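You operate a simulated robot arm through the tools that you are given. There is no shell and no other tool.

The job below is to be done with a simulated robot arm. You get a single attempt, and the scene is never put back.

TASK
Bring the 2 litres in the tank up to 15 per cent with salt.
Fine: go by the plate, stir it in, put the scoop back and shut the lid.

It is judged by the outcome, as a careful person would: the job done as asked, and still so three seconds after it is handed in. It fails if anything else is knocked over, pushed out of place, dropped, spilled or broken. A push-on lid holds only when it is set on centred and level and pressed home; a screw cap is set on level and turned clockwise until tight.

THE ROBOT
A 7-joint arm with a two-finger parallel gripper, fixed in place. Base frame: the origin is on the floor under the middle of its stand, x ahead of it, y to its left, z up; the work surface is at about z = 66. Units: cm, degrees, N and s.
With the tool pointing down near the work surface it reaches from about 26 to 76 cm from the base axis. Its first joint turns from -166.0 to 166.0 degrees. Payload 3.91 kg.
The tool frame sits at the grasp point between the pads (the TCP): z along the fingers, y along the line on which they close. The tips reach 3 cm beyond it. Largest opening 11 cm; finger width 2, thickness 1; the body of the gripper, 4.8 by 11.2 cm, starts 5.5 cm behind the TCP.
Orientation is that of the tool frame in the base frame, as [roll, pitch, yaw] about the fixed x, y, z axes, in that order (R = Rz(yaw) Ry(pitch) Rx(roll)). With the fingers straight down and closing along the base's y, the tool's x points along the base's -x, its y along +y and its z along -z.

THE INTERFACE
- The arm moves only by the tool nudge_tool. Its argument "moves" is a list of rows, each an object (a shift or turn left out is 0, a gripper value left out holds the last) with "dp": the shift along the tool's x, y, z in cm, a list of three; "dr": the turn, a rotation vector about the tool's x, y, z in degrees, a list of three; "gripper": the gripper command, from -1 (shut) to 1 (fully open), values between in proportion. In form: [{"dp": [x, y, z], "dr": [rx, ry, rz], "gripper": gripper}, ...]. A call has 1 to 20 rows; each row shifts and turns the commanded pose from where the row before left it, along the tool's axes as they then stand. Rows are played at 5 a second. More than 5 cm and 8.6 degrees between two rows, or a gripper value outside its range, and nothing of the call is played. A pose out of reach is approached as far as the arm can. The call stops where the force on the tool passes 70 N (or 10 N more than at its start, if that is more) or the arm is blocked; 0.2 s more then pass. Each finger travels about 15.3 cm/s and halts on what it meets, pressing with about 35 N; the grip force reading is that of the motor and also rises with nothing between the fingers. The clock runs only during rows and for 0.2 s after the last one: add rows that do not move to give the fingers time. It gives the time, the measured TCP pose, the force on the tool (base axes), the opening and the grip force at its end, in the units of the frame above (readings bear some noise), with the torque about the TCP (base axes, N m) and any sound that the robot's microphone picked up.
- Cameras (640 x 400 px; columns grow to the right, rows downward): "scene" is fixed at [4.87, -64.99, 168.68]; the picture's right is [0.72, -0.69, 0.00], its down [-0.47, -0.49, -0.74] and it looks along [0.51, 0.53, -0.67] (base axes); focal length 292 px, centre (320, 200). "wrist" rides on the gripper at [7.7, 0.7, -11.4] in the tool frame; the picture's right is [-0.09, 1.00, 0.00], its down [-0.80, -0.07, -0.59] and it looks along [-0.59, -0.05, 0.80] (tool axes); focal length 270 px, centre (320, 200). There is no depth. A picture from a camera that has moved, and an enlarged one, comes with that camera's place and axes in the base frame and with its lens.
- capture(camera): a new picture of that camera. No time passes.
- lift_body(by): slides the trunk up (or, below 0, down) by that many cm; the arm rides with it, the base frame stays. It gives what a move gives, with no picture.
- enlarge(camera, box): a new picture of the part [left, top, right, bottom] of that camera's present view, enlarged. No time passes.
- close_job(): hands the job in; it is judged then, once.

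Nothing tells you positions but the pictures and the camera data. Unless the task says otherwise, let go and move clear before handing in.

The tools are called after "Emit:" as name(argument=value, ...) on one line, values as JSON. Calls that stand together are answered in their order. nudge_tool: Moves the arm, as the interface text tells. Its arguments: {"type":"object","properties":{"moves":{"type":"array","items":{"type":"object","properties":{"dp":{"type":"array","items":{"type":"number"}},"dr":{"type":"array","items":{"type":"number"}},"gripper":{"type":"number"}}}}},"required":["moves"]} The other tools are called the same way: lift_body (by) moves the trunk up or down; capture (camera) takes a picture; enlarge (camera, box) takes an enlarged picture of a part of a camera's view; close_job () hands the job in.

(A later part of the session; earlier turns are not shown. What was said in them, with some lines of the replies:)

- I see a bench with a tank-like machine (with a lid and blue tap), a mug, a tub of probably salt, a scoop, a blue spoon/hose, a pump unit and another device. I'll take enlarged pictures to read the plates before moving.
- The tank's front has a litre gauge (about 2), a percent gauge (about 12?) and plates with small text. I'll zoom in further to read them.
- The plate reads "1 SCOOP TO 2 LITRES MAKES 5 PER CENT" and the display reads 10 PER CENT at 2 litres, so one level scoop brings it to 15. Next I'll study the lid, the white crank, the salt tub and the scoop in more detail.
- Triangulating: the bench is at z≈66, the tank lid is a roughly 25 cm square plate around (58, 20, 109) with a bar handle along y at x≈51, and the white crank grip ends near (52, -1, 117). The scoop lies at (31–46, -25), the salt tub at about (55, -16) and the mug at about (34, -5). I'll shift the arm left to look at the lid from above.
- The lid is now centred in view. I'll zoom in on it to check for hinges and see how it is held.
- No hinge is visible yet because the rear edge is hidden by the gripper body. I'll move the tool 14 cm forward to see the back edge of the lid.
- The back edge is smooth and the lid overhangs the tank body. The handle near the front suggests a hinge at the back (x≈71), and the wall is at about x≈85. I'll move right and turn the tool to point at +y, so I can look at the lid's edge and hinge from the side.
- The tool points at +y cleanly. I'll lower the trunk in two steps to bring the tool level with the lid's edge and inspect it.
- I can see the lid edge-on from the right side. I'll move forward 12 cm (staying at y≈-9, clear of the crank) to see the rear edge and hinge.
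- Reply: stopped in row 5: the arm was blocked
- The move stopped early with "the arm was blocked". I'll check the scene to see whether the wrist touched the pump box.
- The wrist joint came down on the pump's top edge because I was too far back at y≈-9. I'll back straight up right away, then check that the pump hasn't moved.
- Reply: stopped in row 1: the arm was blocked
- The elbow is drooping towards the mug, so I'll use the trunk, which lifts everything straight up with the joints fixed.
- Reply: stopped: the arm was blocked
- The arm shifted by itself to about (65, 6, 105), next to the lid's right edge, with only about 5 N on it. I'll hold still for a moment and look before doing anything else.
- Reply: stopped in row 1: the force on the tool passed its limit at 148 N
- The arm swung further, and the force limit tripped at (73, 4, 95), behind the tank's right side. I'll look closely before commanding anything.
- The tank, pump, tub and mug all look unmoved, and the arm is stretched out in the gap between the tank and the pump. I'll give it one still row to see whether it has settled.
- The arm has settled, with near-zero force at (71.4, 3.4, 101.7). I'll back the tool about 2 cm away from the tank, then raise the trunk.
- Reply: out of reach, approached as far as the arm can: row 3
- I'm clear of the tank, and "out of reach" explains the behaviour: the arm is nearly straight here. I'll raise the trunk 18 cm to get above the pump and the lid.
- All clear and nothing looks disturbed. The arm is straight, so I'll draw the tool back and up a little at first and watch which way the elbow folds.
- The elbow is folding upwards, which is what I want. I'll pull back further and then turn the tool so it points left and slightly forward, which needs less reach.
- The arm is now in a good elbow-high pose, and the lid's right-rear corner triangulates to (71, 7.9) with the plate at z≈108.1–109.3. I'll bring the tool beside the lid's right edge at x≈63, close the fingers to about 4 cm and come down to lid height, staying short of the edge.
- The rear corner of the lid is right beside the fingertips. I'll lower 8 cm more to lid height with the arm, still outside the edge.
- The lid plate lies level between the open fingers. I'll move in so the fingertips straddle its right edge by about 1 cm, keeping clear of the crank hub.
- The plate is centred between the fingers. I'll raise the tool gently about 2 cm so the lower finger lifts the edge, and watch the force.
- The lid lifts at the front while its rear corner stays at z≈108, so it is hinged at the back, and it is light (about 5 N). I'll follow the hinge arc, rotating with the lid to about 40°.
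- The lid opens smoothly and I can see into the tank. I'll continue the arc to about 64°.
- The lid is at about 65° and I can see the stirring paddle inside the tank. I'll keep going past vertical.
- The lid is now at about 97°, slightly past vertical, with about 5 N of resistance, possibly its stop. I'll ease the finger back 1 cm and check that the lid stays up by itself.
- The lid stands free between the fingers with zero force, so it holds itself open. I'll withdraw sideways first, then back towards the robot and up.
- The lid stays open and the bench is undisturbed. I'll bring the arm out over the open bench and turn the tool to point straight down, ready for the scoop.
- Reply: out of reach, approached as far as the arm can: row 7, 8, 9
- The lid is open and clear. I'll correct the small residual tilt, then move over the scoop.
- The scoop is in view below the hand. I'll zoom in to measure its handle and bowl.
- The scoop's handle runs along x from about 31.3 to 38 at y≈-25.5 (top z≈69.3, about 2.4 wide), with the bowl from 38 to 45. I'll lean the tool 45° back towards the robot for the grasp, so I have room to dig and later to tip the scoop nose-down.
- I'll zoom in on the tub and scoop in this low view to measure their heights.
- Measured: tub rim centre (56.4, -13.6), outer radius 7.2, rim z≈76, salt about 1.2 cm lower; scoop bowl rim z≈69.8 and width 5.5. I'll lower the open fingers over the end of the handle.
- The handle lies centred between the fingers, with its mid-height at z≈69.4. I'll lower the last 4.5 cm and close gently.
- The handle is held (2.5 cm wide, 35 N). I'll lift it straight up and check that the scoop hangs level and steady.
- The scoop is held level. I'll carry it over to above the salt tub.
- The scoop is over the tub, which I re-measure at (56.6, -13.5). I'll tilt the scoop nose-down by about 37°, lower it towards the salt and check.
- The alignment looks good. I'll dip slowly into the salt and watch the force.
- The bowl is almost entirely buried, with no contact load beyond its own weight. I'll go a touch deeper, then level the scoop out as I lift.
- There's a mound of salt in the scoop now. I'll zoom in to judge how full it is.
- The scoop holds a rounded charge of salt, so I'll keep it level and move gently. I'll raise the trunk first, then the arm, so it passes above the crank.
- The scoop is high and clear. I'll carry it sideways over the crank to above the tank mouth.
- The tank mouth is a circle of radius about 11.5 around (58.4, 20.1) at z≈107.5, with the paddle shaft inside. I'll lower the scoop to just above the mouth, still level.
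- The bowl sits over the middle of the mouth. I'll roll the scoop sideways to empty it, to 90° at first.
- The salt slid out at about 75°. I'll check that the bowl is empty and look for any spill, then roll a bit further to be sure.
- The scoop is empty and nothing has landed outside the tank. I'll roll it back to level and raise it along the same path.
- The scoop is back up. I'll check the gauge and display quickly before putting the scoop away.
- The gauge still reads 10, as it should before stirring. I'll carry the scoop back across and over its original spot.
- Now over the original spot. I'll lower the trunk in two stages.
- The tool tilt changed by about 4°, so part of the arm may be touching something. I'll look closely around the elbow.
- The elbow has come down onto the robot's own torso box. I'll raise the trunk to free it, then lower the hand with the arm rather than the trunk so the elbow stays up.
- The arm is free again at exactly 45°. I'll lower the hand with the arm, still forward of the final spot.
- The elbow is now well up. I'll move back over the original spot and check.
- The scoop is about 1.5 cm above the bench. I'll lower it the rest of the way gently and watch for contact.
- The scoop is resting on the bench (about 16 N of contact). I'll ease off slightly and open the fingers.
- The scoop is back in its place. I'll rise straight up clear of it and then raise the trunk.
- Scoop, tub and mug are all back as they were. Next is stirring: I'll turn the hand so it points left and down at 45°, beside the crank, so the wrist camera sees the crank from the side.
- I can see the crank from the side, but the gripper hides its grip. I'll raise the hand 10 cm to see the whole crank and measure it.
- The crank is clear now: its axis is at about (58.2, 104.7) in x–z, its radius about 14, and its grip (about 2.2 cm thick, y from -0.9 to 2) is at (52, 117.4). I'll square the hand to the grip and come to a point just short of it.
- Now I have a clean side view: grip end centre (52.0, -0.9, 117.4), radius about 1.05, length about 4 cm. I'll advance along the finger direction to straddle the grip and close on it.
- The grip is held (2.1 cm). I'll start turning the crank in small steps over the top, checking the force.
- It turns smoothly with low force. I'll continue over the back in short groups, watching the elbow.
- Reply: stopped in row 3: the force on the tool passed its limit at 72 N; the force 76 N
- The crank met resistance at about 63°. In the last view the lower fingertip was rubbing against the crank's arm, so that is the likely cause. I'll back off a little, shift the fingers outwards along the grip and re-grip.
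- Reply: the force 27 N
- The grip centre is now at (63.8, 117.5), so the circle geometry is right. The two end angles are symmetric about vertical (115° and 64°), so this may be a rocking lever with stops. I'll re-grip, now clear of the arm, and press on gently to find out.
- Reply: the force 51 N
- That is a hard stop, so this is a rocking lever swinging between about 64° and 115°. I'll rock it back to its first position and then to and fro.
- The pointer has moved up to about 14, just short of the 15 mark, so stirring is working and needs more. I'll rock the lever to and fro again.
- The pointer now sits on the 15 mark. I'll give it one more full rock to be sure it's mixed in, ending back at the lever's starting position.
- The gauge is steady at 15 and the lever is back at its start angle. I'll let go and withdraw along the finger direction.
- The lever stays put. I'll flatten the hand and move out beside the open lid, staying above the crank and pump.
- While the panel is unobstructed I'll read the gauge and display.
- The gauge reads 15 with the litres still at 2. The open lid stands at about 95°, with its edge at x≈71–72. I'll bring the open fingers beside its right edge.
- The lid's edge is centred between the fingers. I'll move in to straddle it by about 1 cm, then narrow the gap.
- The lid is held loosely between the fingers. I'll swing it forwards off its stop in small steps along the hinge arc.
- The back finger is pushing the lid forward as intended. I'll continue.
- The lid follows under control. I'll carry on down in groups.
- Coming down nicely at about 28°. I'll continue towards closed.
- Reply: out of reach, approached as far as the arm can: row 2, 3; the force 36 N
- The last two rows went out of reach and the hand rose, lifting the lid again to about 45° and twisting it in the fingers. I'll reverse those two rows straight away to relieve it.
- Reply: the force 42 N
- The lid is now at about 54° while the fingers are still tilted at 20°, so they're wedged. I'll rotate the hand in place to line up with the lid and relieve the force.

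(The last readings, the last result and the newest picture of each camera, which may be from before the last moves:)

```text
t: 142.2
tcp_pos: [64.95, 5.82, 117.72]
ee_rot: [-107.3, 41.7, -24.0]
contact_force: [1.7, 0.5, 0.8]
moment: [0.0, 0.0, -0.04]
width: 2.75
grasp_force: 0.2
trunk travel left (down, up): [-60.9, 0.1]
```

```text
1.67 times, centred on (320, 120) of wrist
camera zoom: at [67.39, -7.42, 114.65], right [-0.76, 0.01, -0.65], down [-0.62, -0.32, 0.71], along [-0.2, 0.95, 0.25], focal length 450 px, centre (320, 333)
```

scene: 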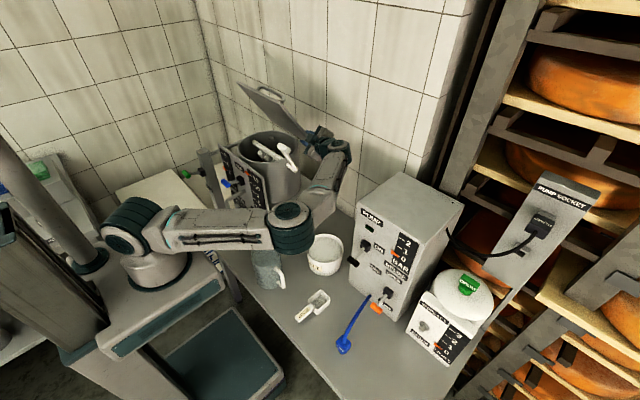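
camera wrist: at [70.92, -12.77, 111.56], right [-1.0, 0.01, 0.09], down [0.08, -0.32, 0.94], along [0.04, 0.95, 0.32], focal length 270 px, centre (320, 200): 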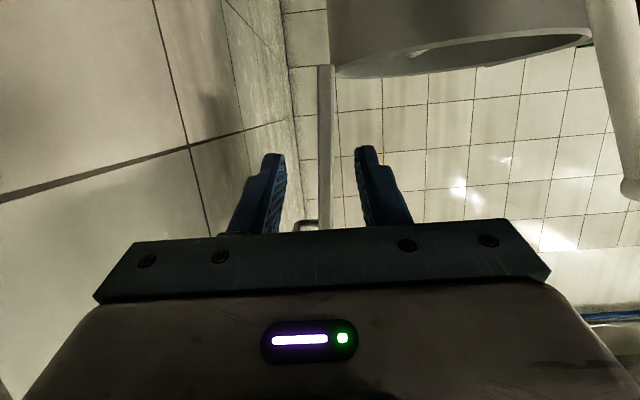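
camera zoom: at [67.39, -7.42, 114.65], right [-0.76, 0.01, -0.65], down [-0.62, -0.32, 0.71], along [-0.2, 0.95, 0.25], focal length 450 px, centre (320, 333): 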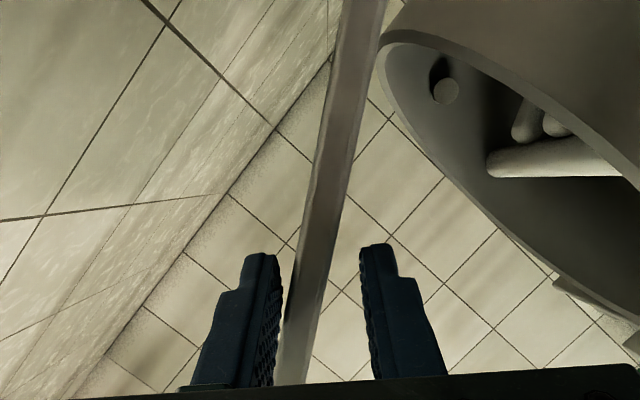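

The force is gone and the lid rests lightly. To see whether hinge friction holds it by itself, I'll open the fingers a little, with the lower finger still underneath as a safety net.

Emit:
nudge_tool(moves=[{"gripper": -0.27}, {"dp": [0, 0, 0]}, {"dp": [0, 0, 0]}, {"dp": [0, 0, 0]}])

Emit:
enlarge(camera="wrist", box=[210, 0, 430, 240])

Emit:
enlarge(camera="scene", box=[200, 80, 400, 220])

```text
t: 143.2
tcp_pos: [64.9, 5.84, 117.69]
ee_rot: [-107.3, 41.6, -24.0]
contact_force: [0.3, 0.2, 0.3]
moment: [-0.01, 0.03, 0.04]
width: 4.02
grasp_force: 0.0
trunk travel left (down, up): [-60.9, 0.1]
```

```text
1.67 times, centred on (320, 120) of wrist
camera zoom: at [67.36, -7.45, 114.6], right [-0.76, 0.01, -0.65], down [-0.62, -0.32, 0.71], along [-0.2, 0.95, 0.25], focal length 450 px, centre (320, 333)
```

zoom: 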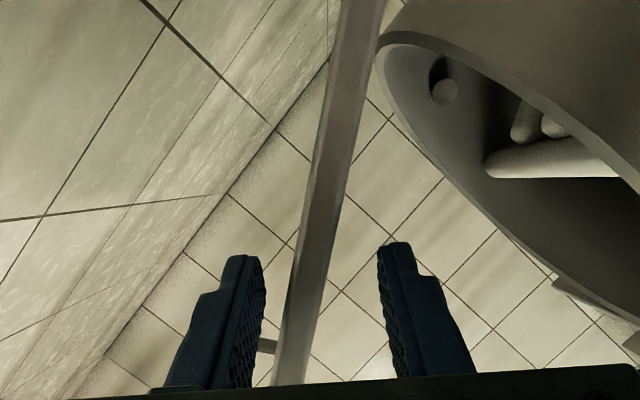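

```text
2.86 times, centred on (300, 150) of scene
camera zoom: at [4.87, -64.99, 168.68], right [0.72, -0.69, 0.0], down [-0.47, -0.49, -0.74], along [0.51, 0.53, -0.67], focal length 834 px, centre (377, 343)
```

zoom: 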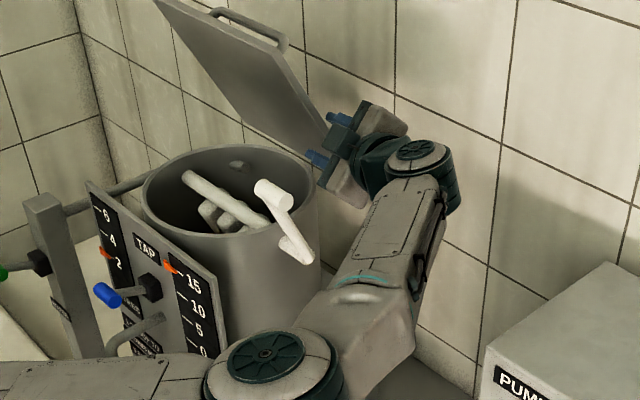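

The lid holds its angle with nothing touching it, so the hinge has friction. I'll withdraw the fingers sideways, rise, and square the hand up so I can push the lid shut from above.

Emit:
nudge_tool(moves=[{"dp": [0.61, 0.03, -1.9]}, {"dp": [0.61, 0.03, -1.9]}, {"dp": [0.61, 0.03, -1.9]}, {"dp": [0, 0, 0]}, {"dp": [-1.66, -1.8, -0.53]}, {"dp": [-1.66, -1.8, -0.53]}, {"dp": [-1.66, -1.8, -0.53]}, {"dp": [-1.66, -1.8, -0.53]}, {"dp": [0, 0, 0]}])

Emit:
capture(camera="scene")

```text
t: 145.2
tcp_pos: [65.07, -0.09, 127.78]
ee_rot: [-107.2, 41.6, -23.9]
contact_force: [0.6, -0.2, 0.0]
moment: [-0.03, 0.0, -0.04]
width: 4.03
grasp_force: 0.1
trunk travel left (down, up): [-60.9, 0.1]
```

```text
taken
```

scene: 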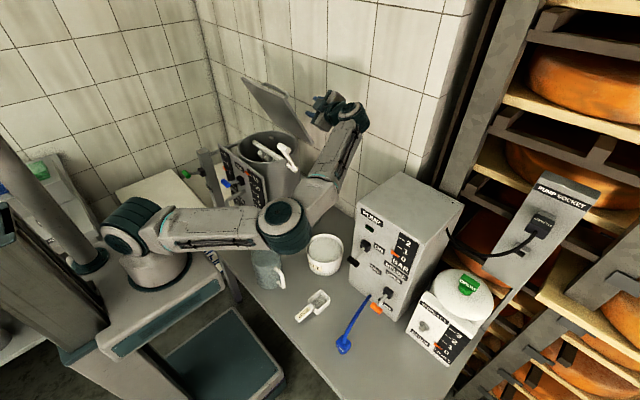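

The lid stays where it was. I'll rotate the hand back square and tilt it down 45°, with the fingers closed.

Emit:
nudge_tool(moves=[{"dr": [-2.33, -0.1, 7.31], "gripper": -1.0}, {"dr": [-2.33, -0.1, 7.31]}, {"dr": [-2.33, -0.1, 7.31]}, {"dr": [-2.33, -0.1, 7.31]}, {"dr": [-2.33, -0.1, 7.31]}, {"dr": [-2.33, -0.1, 7.31]}, {"dr": [0, 6.75, 0]}, {"dr": [0, 6.75, 0]}, {"dr": [0, 6.75, 0]}, {"dr": [0, 6.75, 0]}, {"dp": [0, 0, 0]}])

Emit:
capture(camera="scene")

Emit:
capture(camera="wrist")

```text
t: 147.6
tcp_pos: [65.02, -0.11, 127.78]
ee_rot: [179.3, 45.2, -89.7]
contact_force: [0.4, -0.6, 0.0]
moment: [0.0, -0.02, 0.01]
width: 0.0
grasp_force: 35.1
trunk travel left (down, up): [-60.9, 0.1]
```

```text
taken
```

scene: 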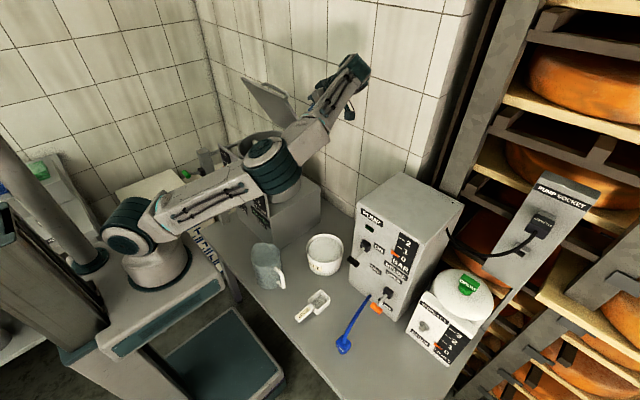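

```text
taken
camera wrist: at [64.57, -13.72, 130.27], right [-1.0, 0.05, 0.07], down [0.08, 0.14, 0.99], along [0.04, 0.99, -0.15], focal length 270 px, centre (320, 200)
```

wrist: 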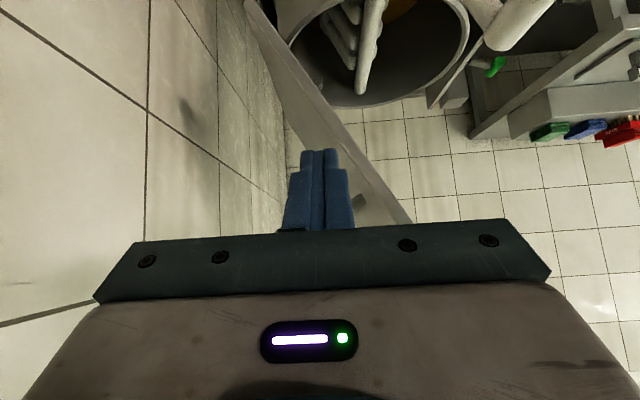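

The hand is square, but tilted like this the elbow sits close to where the lid will come down. I'll flatten the hand again, which drops the elbow to the right, and place the closed fingers above the lid's right edge at x≈62.

Emit:
nudge_tool(moves=[{"dr": [0, -6.75, 0]}, {"dr": [0, -6.75, 0]}, {"dr": [0, -6.75, 0]}, {"dr": [0, -6.75, 0]}, {"dp": [-0.6, 1.0, 1.87]}, {"dp": [-0.6, 1.0, 1.87]}, {"dp": [-0.6, 1.0, 1.87]}, {"dp": [0, 0, 0]}])

Emit:
capture(camera="scene")

Emit:
capture(camera="wrist")

```text
t: 149.4
tcp_pos: [61.93, 5.86, 127.71]
ee_rot: [178.4, 72.4, -90.9]
contact_force: [-0.1, -0.3, 0.2]
moment: [-0.01, 0.0, 0.03]
width: 0.01
grasp_force: 35.1
trunk travel left (down, up): [-60.9, 0.1]
```

```text
taken
```

scene: 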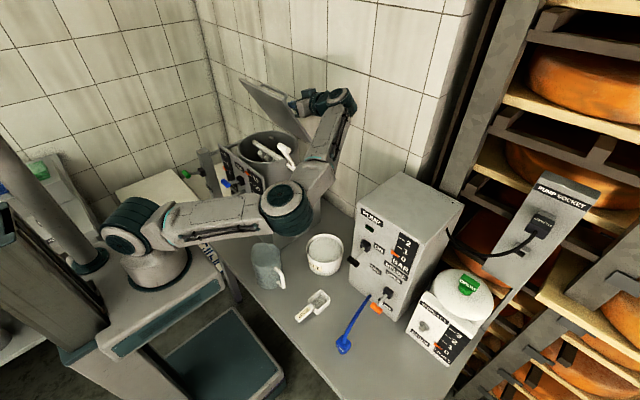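

```text
taken
camera wrist: at [61.43, -7.48, 123.87], right [-1.0, 0.01, 0.09], down [0.08, -0.32, 0.94], along [0.04, 0.95, 0.32], focal length 270 px, centre (320, 200)
```

wrist: 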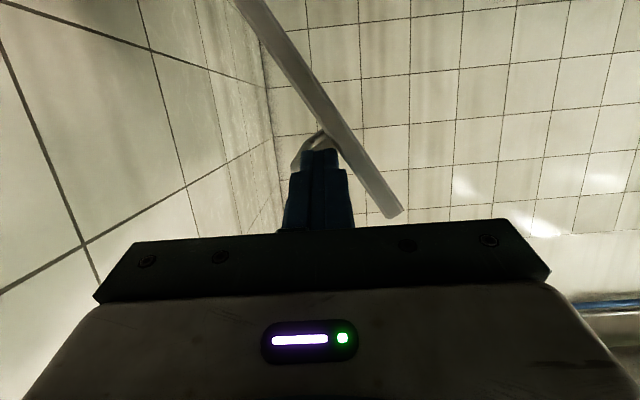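

The closed fingers are just above the lid's right edge, clear of its handle. I'll press straight down in small steps.

Emit:
nudge_tool(moves=[{"dp": [0.953, 0, 0.304]}, {"dp": [0.953, 0, 0.304]}, {"dp": [0.953, 0, 0.304]}, {"dp": [0.953, 0, 0.304]}, {"dp": [0.953, 0, 0.304]}, {"dp": [0.953, 0, 0.304]}, {"dp": [0, 0, 0]}])

Emit:
capture(camera="wrist")

Emit:
enlarge(camera="scene", box=[200, 80, 400, 220])

```text
t: 151.0
tcp_pos: [61.97, 5.74, 121.77]
ee_rot: [178.5, 72.4, -90.8]
contact_force: [0.6, -0.1, 0.1]
moment: [0.02, 0.02, 0.01]
width: 0.0
grasp_force: 35.2
trunk travel left (down, up): [-60.9, 0.1]
```

```text
taken
camera wrist: at [61.4, -7.56, 117.86], right [-1.0, 0.01, 0.09], down [0.08, -0.32, 0.94], along [0.04, 0.95, 0.32], focal length 270 px, centre (320, 200)
```

wrist: 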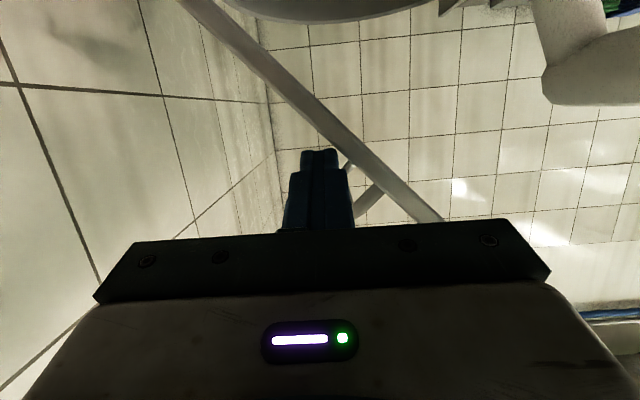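

```text
2.86 times, centred on (300, 150) of scene
camera zoom: at [4.87, -64.99, 168.68], right [0.72, -0.69, 0.0], down [-0.47, -0.49, -0.74], along [0.51, 0.53, -0.67], focal length 834 px, centre (377, 343)
```

zoom: 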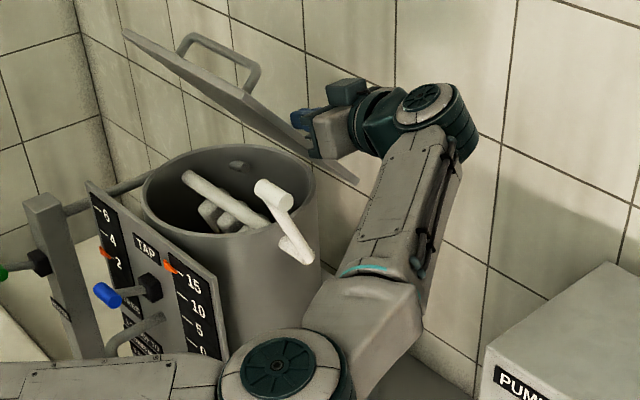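

It pushes down easily. I'll continue.

Emit:
nudge_tool(moves=[{"dp": [0.953, 0, 0.304]}, {"dp": [0.953, 0, 0.304]}, {"dp": [0.953, 0, 0.304]}, {"dp": [0.953, 0, 0.304]}, {"dp": [0.953, 0, 0.304]}, {"dp": [0, 0, 0]}])

Emit:
capture(camera="wrist")

Emit:
enlarge(camera="scene", box=[200, 80, 400, 220])

```text
t: 152.4
tcp_pos: [61.83, 5.65, 116.66]
ee_rot: [178.4, 72.3, -90.8]
contact_force: [-0.1, 0.9, 1.4]
moment: [0.03, 0.02, -0.01]
width: 0.01
grasp_force: 35.3
trunk travel left (down, up): [-60.9, 0.1]
```

```text
taken
camera wrist: at [61.36, -7.5, 112.84], right [-1.0, 0.01, 0.09], down [0.08, -0.32, 0.94], along [0.04, 0.95, 0.32], focal length 270 px, centre (320, 200)
```

wrist: 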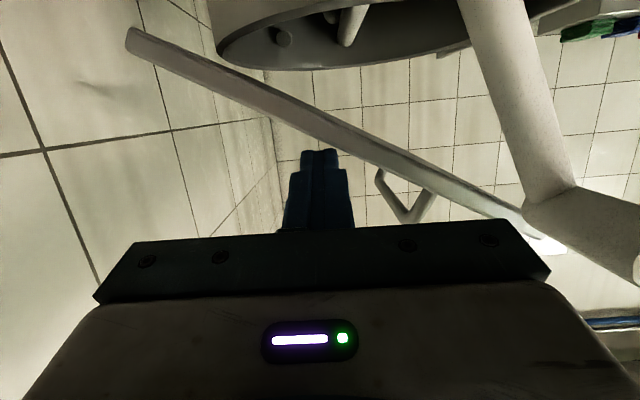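

```text
2.86 times, centred on (300, 150) of scene
camera zoom: at [4.87, -64.99, 168.68], right [0.72, -0.69, 0.0], down [-0.47, -0.49, -0.74], along [0.51, 0.53, -0.67], focal length 834 px, centre (377, 343)
```

zoom: 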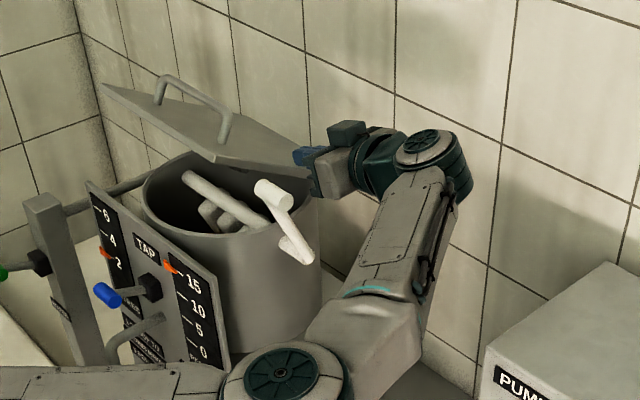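

Emit:
nudge_tool(moves=[{"dp": [0.953, 0, 0.304]}, {"dp": [0.953, 0, 0.304]}, {"dp": [0.953, 0, 0.304]}, {"dp": [0.763, 0, 0.243]}, {"dp": [0, 0, 0]}])

Emit:
capture(camera="wrist")

Emit:
enlarge(camera="scene", box=[200, 80, 400, 220])

```text
t: 153.6
tcp_pos: [61.84, 5.81, 113.09]
ee_rot: [178.4, 72.3, -90.9]
contact_force: [-0.3, -0.3, 1.7]
moment: [0.01, 0.01, 0.05]
width: 0.01
grasp_force: 34.9
trunk travel left (down, up): [-60.9, 0.1]
```

```text
taken
camera wrist: at [61.28, -7.56, 109.07], right [-1.0, 0.01, 0.09], down [0.08, -0.32, 0.94], along [0.04, 0.95, 0.32], focal length 270 px, centre (320, 200)
```

wrist: 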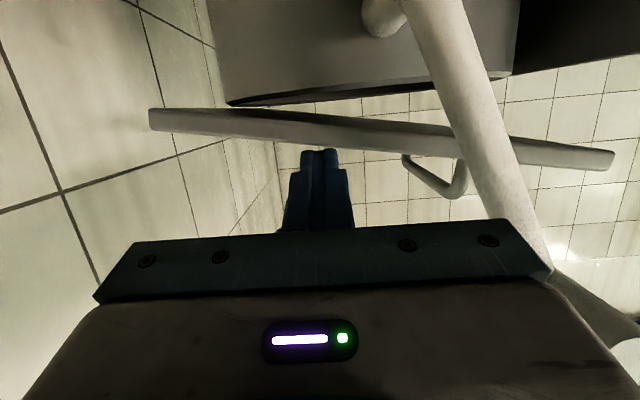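

```text
2.86 times, centred on (300, 150) of scene
camera zoom: at [4.87, -64.99, 168.68], right [0.72, -0.69, 0.0], down [-0.47, -0.49, -0.74], along [0.51, 0.53, -0.67], focal length 834 px, centre (377, 343)
```

zoom: 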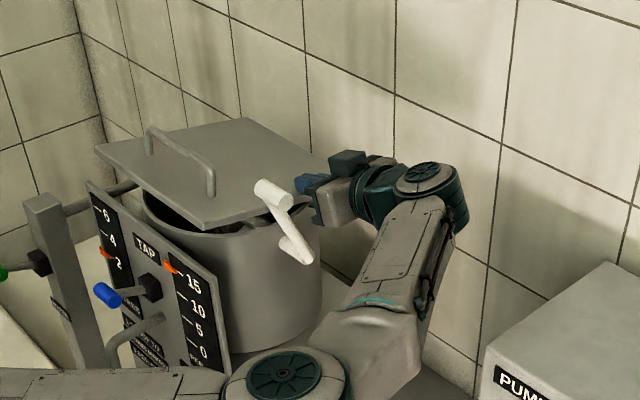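

Nearly closed, about 8–10° left. I'll finish with small steps and watch the force rise when it seats.

Emit:
nudge_tool(moves=[{"dp": [0.477, 0, 0.152]}, {"dp": [0.477, 0, 0.152]}, {"dp": [0.477, 0, 0.152]}, {"dp": [0, 0, 0]}])

Emit:
capture(camera="wrist")

Emit:
enlarge(camera="scene", box=[200, 80, 400, 220])

```text
t: 154.6
tcp_pos: [61.75, 5.62, 111.35]
ee_rot: [178.4, 72.3, -90.8]
contact_force: [-0.3, 0.0, 2.9]
moment: [0.02, 0.02, -0.05]
width: 0.0
grasp_force: 35.2
trunk travel left (down, up): [-60.9, 0.1]
```

```text
taken
camera wrist: at [61.31, -7.55, 107.57], right [-1.0, 0.01, 0.09], down [0.08, -0.32, 0.94], along [0.04, 0.95, 0.32], focal length 270 px, centre (320, 200)
```

wrist: 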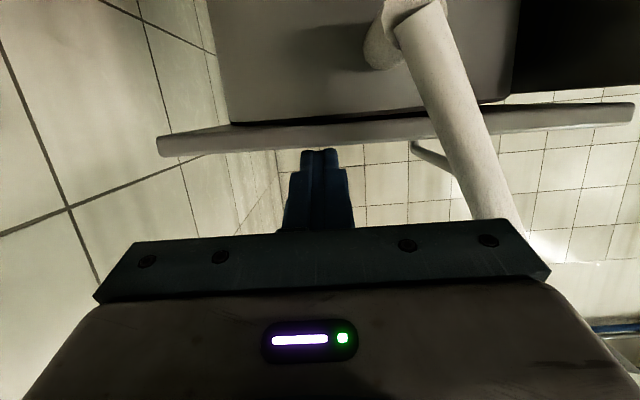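

```text
2.86 times, centred on (300, 150) of scene
camera zoom: at [4.87, -64.99, 168.68], right [0.72, -0.69, 0.0], down [-0.47, -0.49, -0.74], along [0.51, 0.53, -0.67], focal length 834 px, centre (377, 343)
```

zoom: 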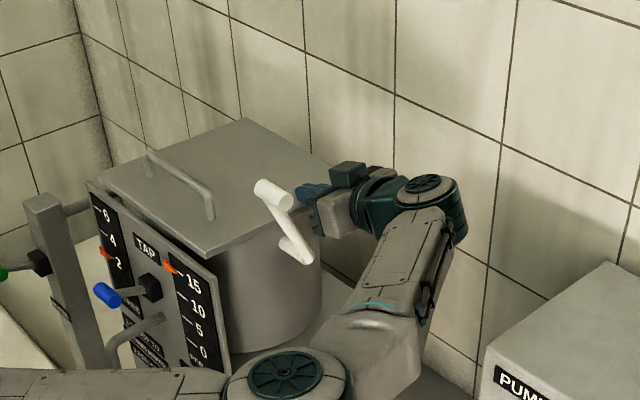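

Emit:
nudge_tool(moves=[{"dp": [0.286, 0, 0.091]}, {"dp": [0.286, 0, 0.091]}, {"dp": [0, 0, 0]}])

Emit:
enlarge(camera="scene", box=[220, 110, 320, 185])

Emit:
capture(camera="wrist")

```text
t: 155.4
tcp_pos: [61.74, 5.59, 111.23]
ee_rot: [179.2, 72.5, -90.4]
contact_force: [8.9, 0.9, 28.7]
moment: [0.71, -0.15, -0.08]
width: 0.0
grasp_force: 34.7
trunk travel left (down, up): [-60.9, 0.1]
```

```text
5.33 times, centred on (270, 148) of scene
camera zoom: at [4.87, -64.99, 168.68], right [0.72, -0.69, 0.0], down [-0.47, -0.49, -0.74], along [0.51, 0.53, -0.67], focal length 1556 px, centre (587, 480)
```

zoom: 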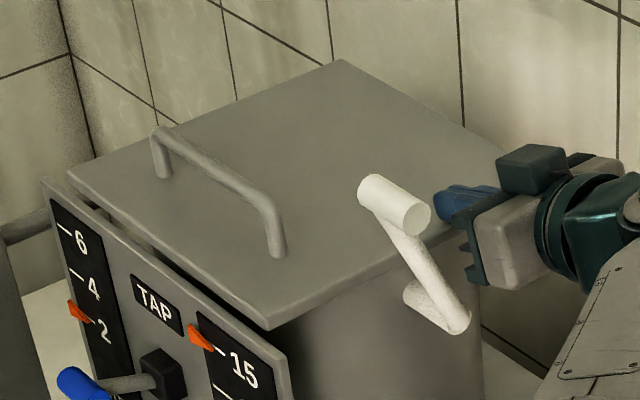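

```text
taken
camera wrist: at [61.26, -7.54, 107.3], right [-1.0, 0.02, 0.09], down [0.08, -0.33, 0.94], along [0.04, 0.95, 0.32], focal length 270 px, centre (320, 200)
```

wrist: 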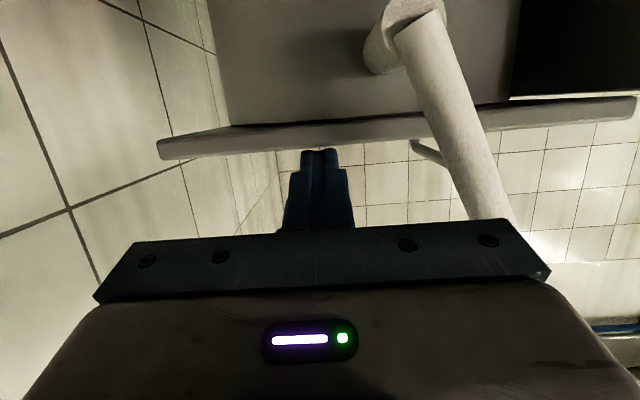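

The lid has seated: the force rose to 29 N, and its front corner is exactly where it was at the start. I'll lift off, back away and check.

Emit:
nudge_tool(moves=[{"dp": [-0.5, 0, -0.15]}, {"dp": [-0.953, 0, -0.304]}, {"dp": [-1.9, 0, -0.6]}, {"dp": [-1.9, 0, -0.6]}, {"dp": [-1.9, 0, -0.6]}, {"dp": [-1.9, 0, -0.6]}, {"dp": [0, 0, 0]}])

Emit:
enlarge(camera="scene", box=[220, 110, 320, 185])

Emit:
capture(camera="scene")

```text
t: 157.0
tcp_pos: [61.8, 5.74, 120.27]
ee_rot: [178.5, 72.3, -90.8]
contact_force: [0.7, 0.2, 0.4]
moment: [0.0, -0.02, -0.01]
width: 0.0
grasp_force: 35.0
trunk travel left (down, up): [-60.9, 0.1]
```

```text
5.33 times, centred on (270, 148) of scene
camera zoom: at [4.87, -64.99, 168.68], right [0.72, -0.69, 0.0], down [-0.47, -0.49, -0.74], along [0.51, 0.53, -0.67], focal length 1556 px, centre (587, 480)
```

zoom: 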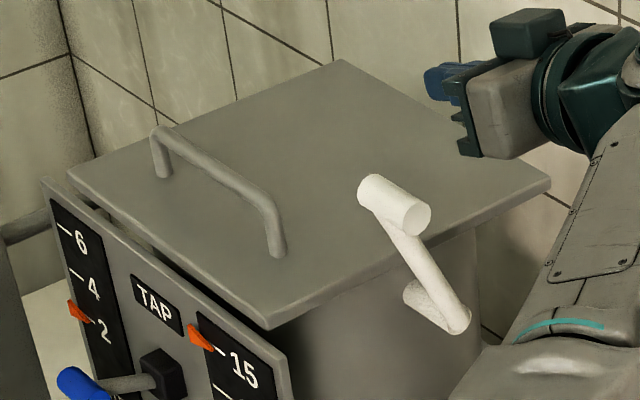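

```text
taken
```

scene: 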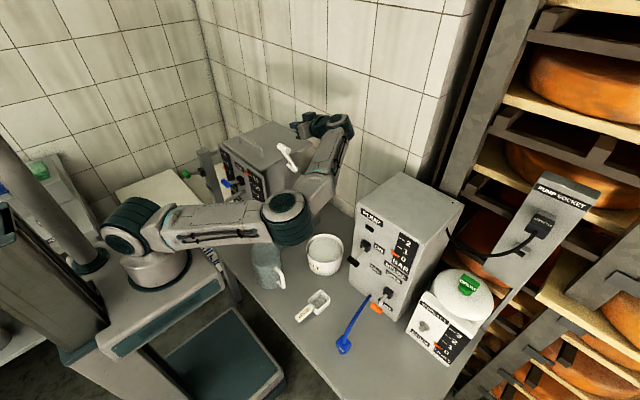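

The lid is shut with the gauge at 15, and nothing else has moved. I'll move the arm up and away from the tank.

Emit:
nudge_tool(moves=[{"dp": [-1.9, 0, -0.6]}, {"dp": [-1.9, 0, -0.6]}, {"dp": [-1.9, 0, -0.6]}, {"dp": [-1.9, 0, -0.6]}, {"dp": [0.76, 0.03, -2.38]}, {"dp": [0.76, 0.03, -2.38]}, {"dp": [0.76, 0.03, -2.38]}, {"dp": [0.76, 0.03, -2.38]}, {"dp": [0.76, 0.03, -2.38]}, {"dp": [0, 0, 0]}, {"dp": [0, 0, 0]}])

Emit:
capture(camera="scene")

Emit:
enlarge(camera="scene", box=[210, 110, 320, 225])

Emit:
enlarge(camera="scene", box=[230, 220, 390, 360])

```text
t: 159.4
tcp_pos: [61.87, -6.69, 128.35]
ee_rot: [178.4, 72.4, -90.9]
contact_force: [0.4, 0.6, 0.2]
moment: [0.01, -0.01, -0.01]
width: 0.01
grasp_force: 34.8
trunk travel left (down, up): [-60.9, 0.1]
```

```text
taken
```

scene: 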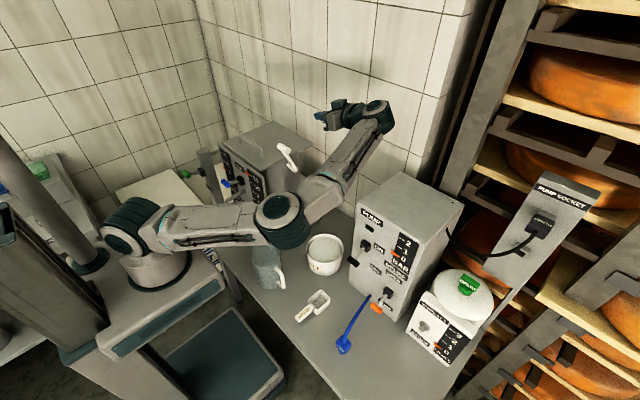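

```text
3.48 times, centred on (265, 168) of scene
camera zoom: at [4.87, -64.99, 168.68], right [0.72, -0.69, 0.0], down [-0.47, -0.49, -0.74], along [0.51, 0.53, -0.67], focal length 1015 px, centre (511, 313)
```

zoom: 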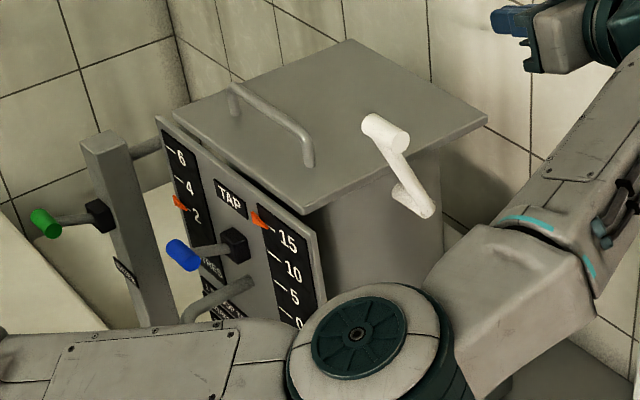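

```text
2.86 times, centred on (310, 290) of scene
camera zoom: at [4.87, -64.99, 168.68], right [0.72, -0.69, 0.0], down [-0.47, -0.49, -0.74], along [0.51, 0.53, -0.67], focal length 834 px, centre (349, -57)
```

zoom: 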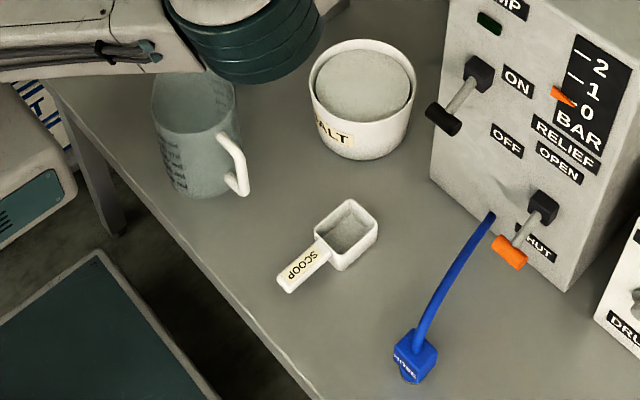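

Everything on the bench matches the first picture: scoop, mug, tub, pump, tap and water levers. I'd like to confirm the display reading too, so I'll raise the arm further to uncover it.

Emit:
nudge_tool(moves=[{"dp": [-1.9, 0, -0.6]}, {"dp": [-1.9, 0, -0.6]}, {"dp": [-1.9, 0, -0.6]}, {"dp": [-1.9, 0, -0.6]}, {"dp": [-1.9, 0, -0.6]}, {"dp": [-1.9, 0, -0.6]}, {"dp": [0, 0, 0]}])

Emit:
capture(camera="scene")

```text
t: 161.0
tcp_pos: [62.03, -6.76, 140.42]
ee_rot: [178.3, 72.3, -90.9]
contact_force: [-0.7, 0.0, -0.7]
moment: [0.03, -0.02, -0.01]
width: 0.01
grasp_force: 35.1
trunk travel left (down, up): [-60.9, 0.1]
```

```text
taken
```

scene: 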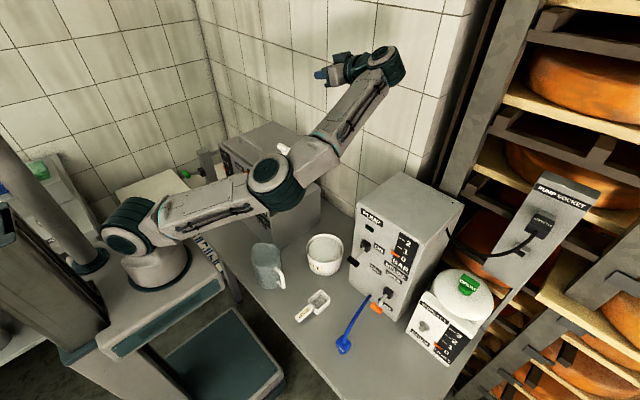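

Emit:
enlarge(camera="scene", box=[235, 180, 305, 235])

Emit:
nudge_tool(moves=[{"dp": [-1.9, 0, -0.6]}, {"dp": [-1.9, 0, -0.6]}, {"dp": [-1.9, 0, -0.6]}, {"dp": [-1.9, 0, -0.6]}, {"dp": [0, 0, 0]}])

Emit:
capture(camera="scene")

Emit:
enlarge(camera="scene", box=[225, 150, 305, 235])

```text
7.27 times, centred on (270, 208) of scene
camera zoom: at [4.87, -64.99, 168.68], right [0.72, -0.69, 0.0], down [-0.47, -0.49, -0.74], along [0.51, 0.53, -0.67], focal length 2122 px, centre (684, 146)
```

zoom: 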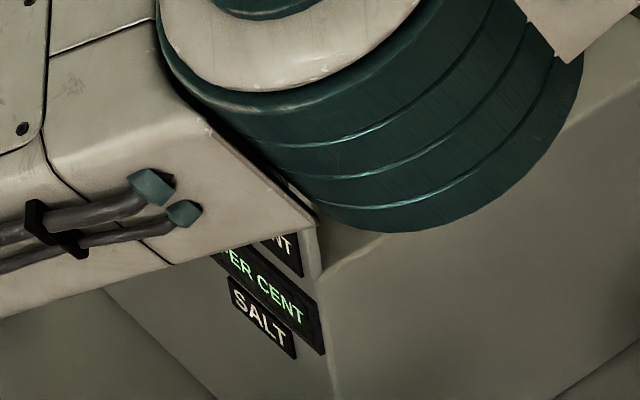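

```text
t: 162.2
tcp_pos: [62.18, -6.75, 148.29]
ee_rot: [178.3, 72.3, -90.9]
contact_force: [-0.5, 0.1, 0.4]
moment: [0.04, -0.03, -0.01]
width: 0.0
grasp_force: 34.8
trunk travel left (down, up): [-60.9, 0.1]
```

```text
taken
```

scene: 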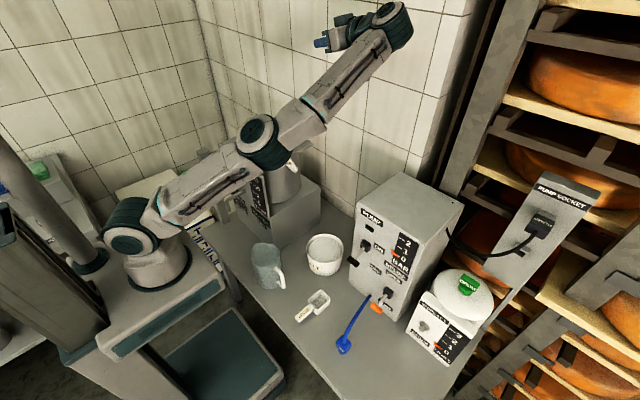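

```text
4.71 times, centred on (265, 192) of scene
camera zoom: at [4.87, -64.99, 168.68], right [0.72, -0.69, 0.0], down [-0.47, -0.49, -0.74], along [0.51, 0.53, -0.67], focal length 1373 px, centre (579, 235)
```

zoom: 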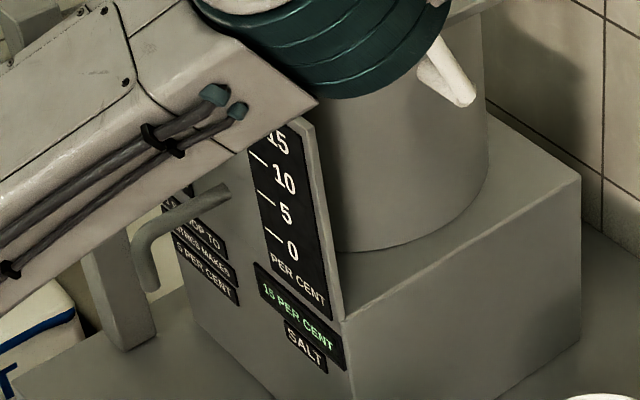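

Emit:
enlarge(camera="scene", box=[250, 200, 290, 230])

```text
13.33 times, centred on (270, 215) of scene
camera zoom: at [4.87, -64.99, 168.68], right [0.72, -0.69, 0.0], down [-0.47, -0.49, -0.74], along [0.51, 0.53, -0.67], focal length 3890 px, centre (987, 0)
```

zoom: 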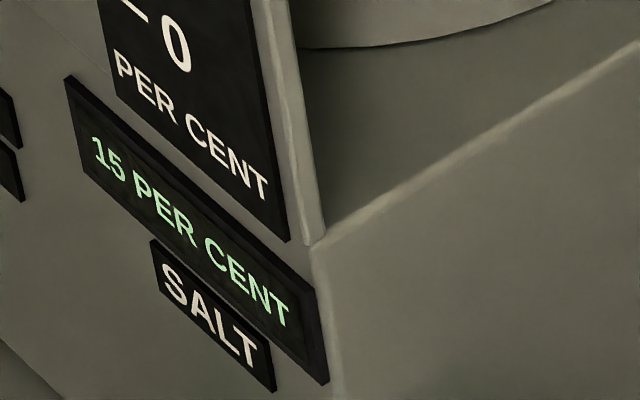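

The display reads "15 PER CENT SALT". I'll shift the arm a little further to the right, away from the tank, and take a last look.

Emit:
nudge_tool(moves=[{"dp": [0.81, 0.03, -2.54]}, {"dp": [0.81, 0.03, -2.54]}, {"dp": [0.81, 0.03, -2.54]}, {"dp": [0, 0, 0]}, {"dp": [0, 0, 0]}])

Emit:
capture(camera="scene")

Emit:
enlarge(camera="scene", box=[190, 100, 340, 230])

Emit:
capture(camera="wrist")

```text
t: 163.4
tcp_pos: [61.97, -8.46, 148.22]
ee_rot: [178.6, 72.4, -90.8]
contact_force: [0.1, 0.4, -0.9]
moment: [-0.01, -0.02, 0.04]
width: 0.0
grasp_force: 34.8
out of reach, approached as far as the arm can: row 1, 2, 3
trunk travel left (down, up): [-60.9, 0.1]
```

```text
taken
```

scene: 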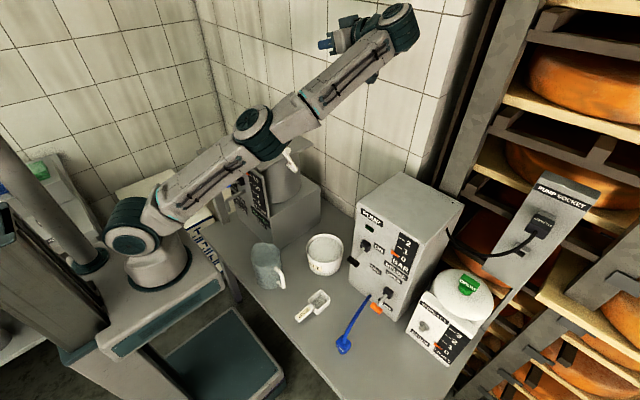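

```text
3.08 times, centred on (265, 165) of scene
camera zoom: at [4.87, -64.99, 168.68], right [0.72, -0.69, 0.0], down [-0.47, -0.49, -0.74], along [0.51, 0.53, -0.67], focal length 898 px, centre (489, 308)
```

zoom: 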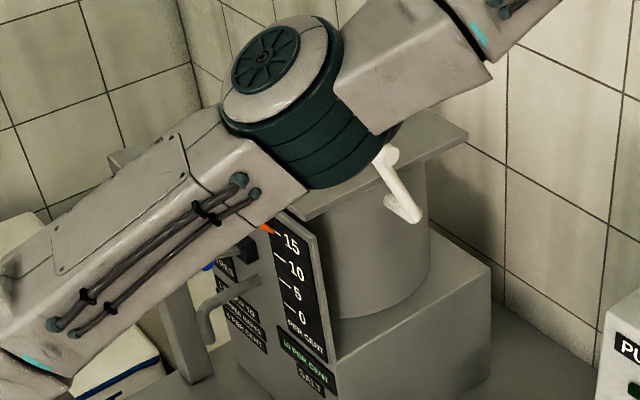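

```text
taken
camera wrist: at [61.46, -21.68, 144.34], right [-1.0, 0.02, 0.09], down [0.08, -0.32, 0.94], along [0.04, 0.95, 0.32], focal length 270 px, centre (320, 200)
```

wrist: 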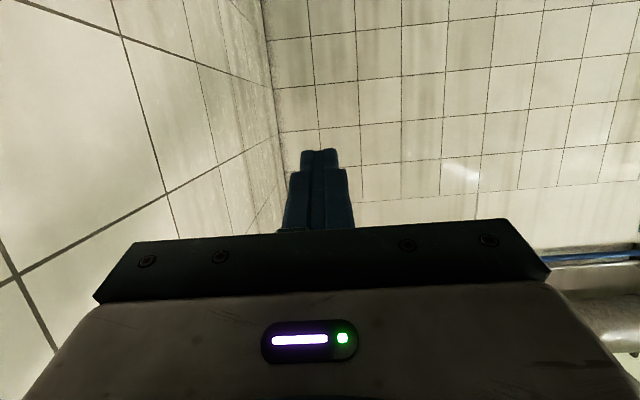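

The arm is nearly straight here, which I don't want to leave it at. I'll bring it back in slightly to a relaxed pose.

Emit:
nudge_tool(moves=[{"dp": [0.9, 1.0, 0.3]}, {"dp": [1.4, 1.5, 0.45]}, {"dp": [1.4, 1.5, 0.45]}, {"dp": [0, 0, 0]}])

Emit:
capture(camera="scene")

```text
t: 164.4
tcp_pos: [57.82, -8.51, 144.29]
ee_rot: [178.4, 72.3, -90.7]
contact_force: [0.3, -0.2, 0.3]
moment: [0.0, -0.01, -0.02]
width: 0.0
grasp_force: 34.7
trunk travel left (down, up): [-60.9, 0.1]
```

```text
taken
```

scene: 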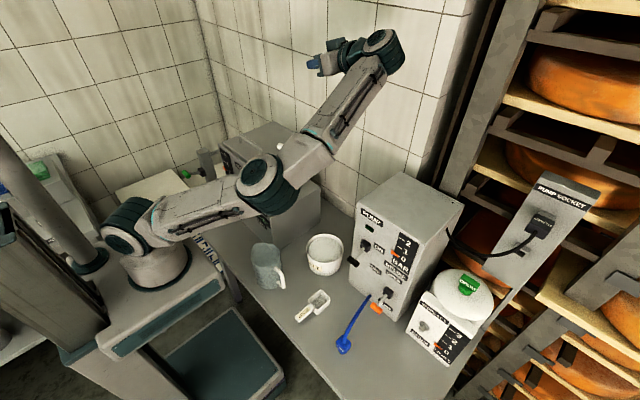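

Emit:
nudge_tool(moves=[{"dp": [1.9, 0, 0.6]}, {"dp": [1.9, 0, 0.6]}, {"dp": [1.9, 0, 0.6]}, {"dp": [1.9, 0, 0.6]}, {"dp": [1.9, 0, 0.6]}, {"dp": [0, 0, 0]}, {"dp": [0, 0, 0]}])

Emit:
capture(camera="scene")

Emit:
enlarge(camera="scene", box=[200, 110, 330, 225])

```text
t: 166.0
tcp_pos: [57.98, -8.62, 134.34]
ee_rot: [178.3, 72.3, -90.8]
contact_force: [0.1, 0.4, 0.5]
moment: [-0.01, 0.01, 0.01]
width: 0.01
grasp_force: 35.2
trunk travel left (down, up): [-60.9, 0.1]
```

```text
taken
```

scene: 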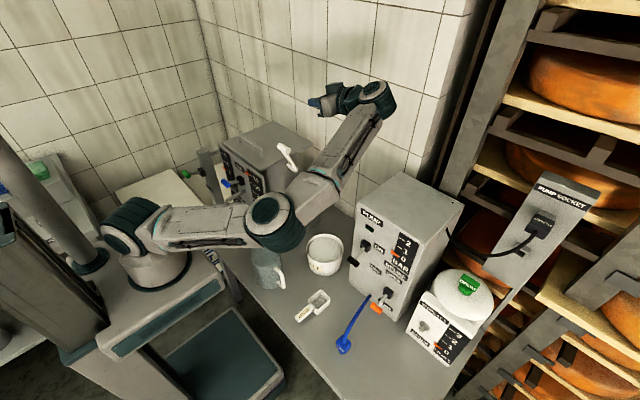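

```text
3.48 times, centred on (265, 168) of scene
camera zoom: at [4.87, -64.99, 168.68], right [0.72, -0.69, 0.0], down [-0.47, -0.49, -0.74], along [0.51, 0.53, -0.67], focal length 1015 px, centre (511, 313)
```

zoom: 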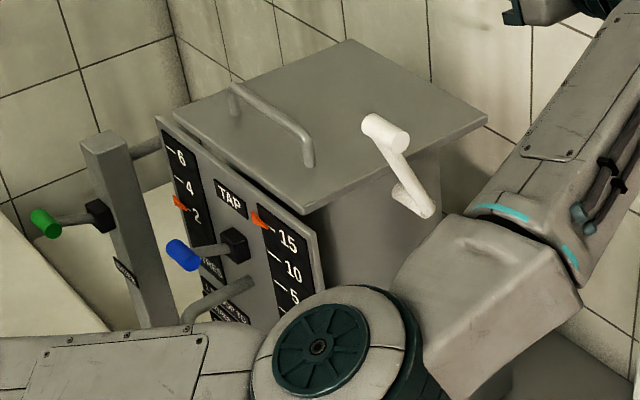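

The tank reads 15 per cent at 2 litres and the lid is shut. The scoop is back in its place, the bench is undisturbed and the arm is clear of everything. I'm handing the job in.

Emit:
close_job()

```text
The job is handed in.
```

The tank now reads 15 per cent salt at 2 litres, on both the gauge and the display, and I've handed the job in.

- **Salt:** the plate says 1 scoop to 2 litres makes 5 per cent. The tank stood at 10, so I added one scoop.
- **Stirring:** the white crank only rocks between two stops, so I worked it back and forth. The pointer settled on 15, and one more rock didn't move it.
- **Scoop and lid:** the scoop is back in its original spot on the bench. The lid is shut, with its corner where it was at the start.

The arm made three unwanted contacts during the job:

- **Near the pump:** early on, the wrist came down on the pump's top edge. The arm then swung into the gap between the tank and pump and hit something at about 148 N.
- **Torso box:** the elbow touched the robot's own torso box while I was bringing the scoop back.
- **Lid:** while I was closing it, the lid was pushed back up to about 50° and briefly wedged in the fingers before I freed it and pressed it shut.

In the last pictures nothing had been knocked over, moved or spilled. The arm is clear of everything.
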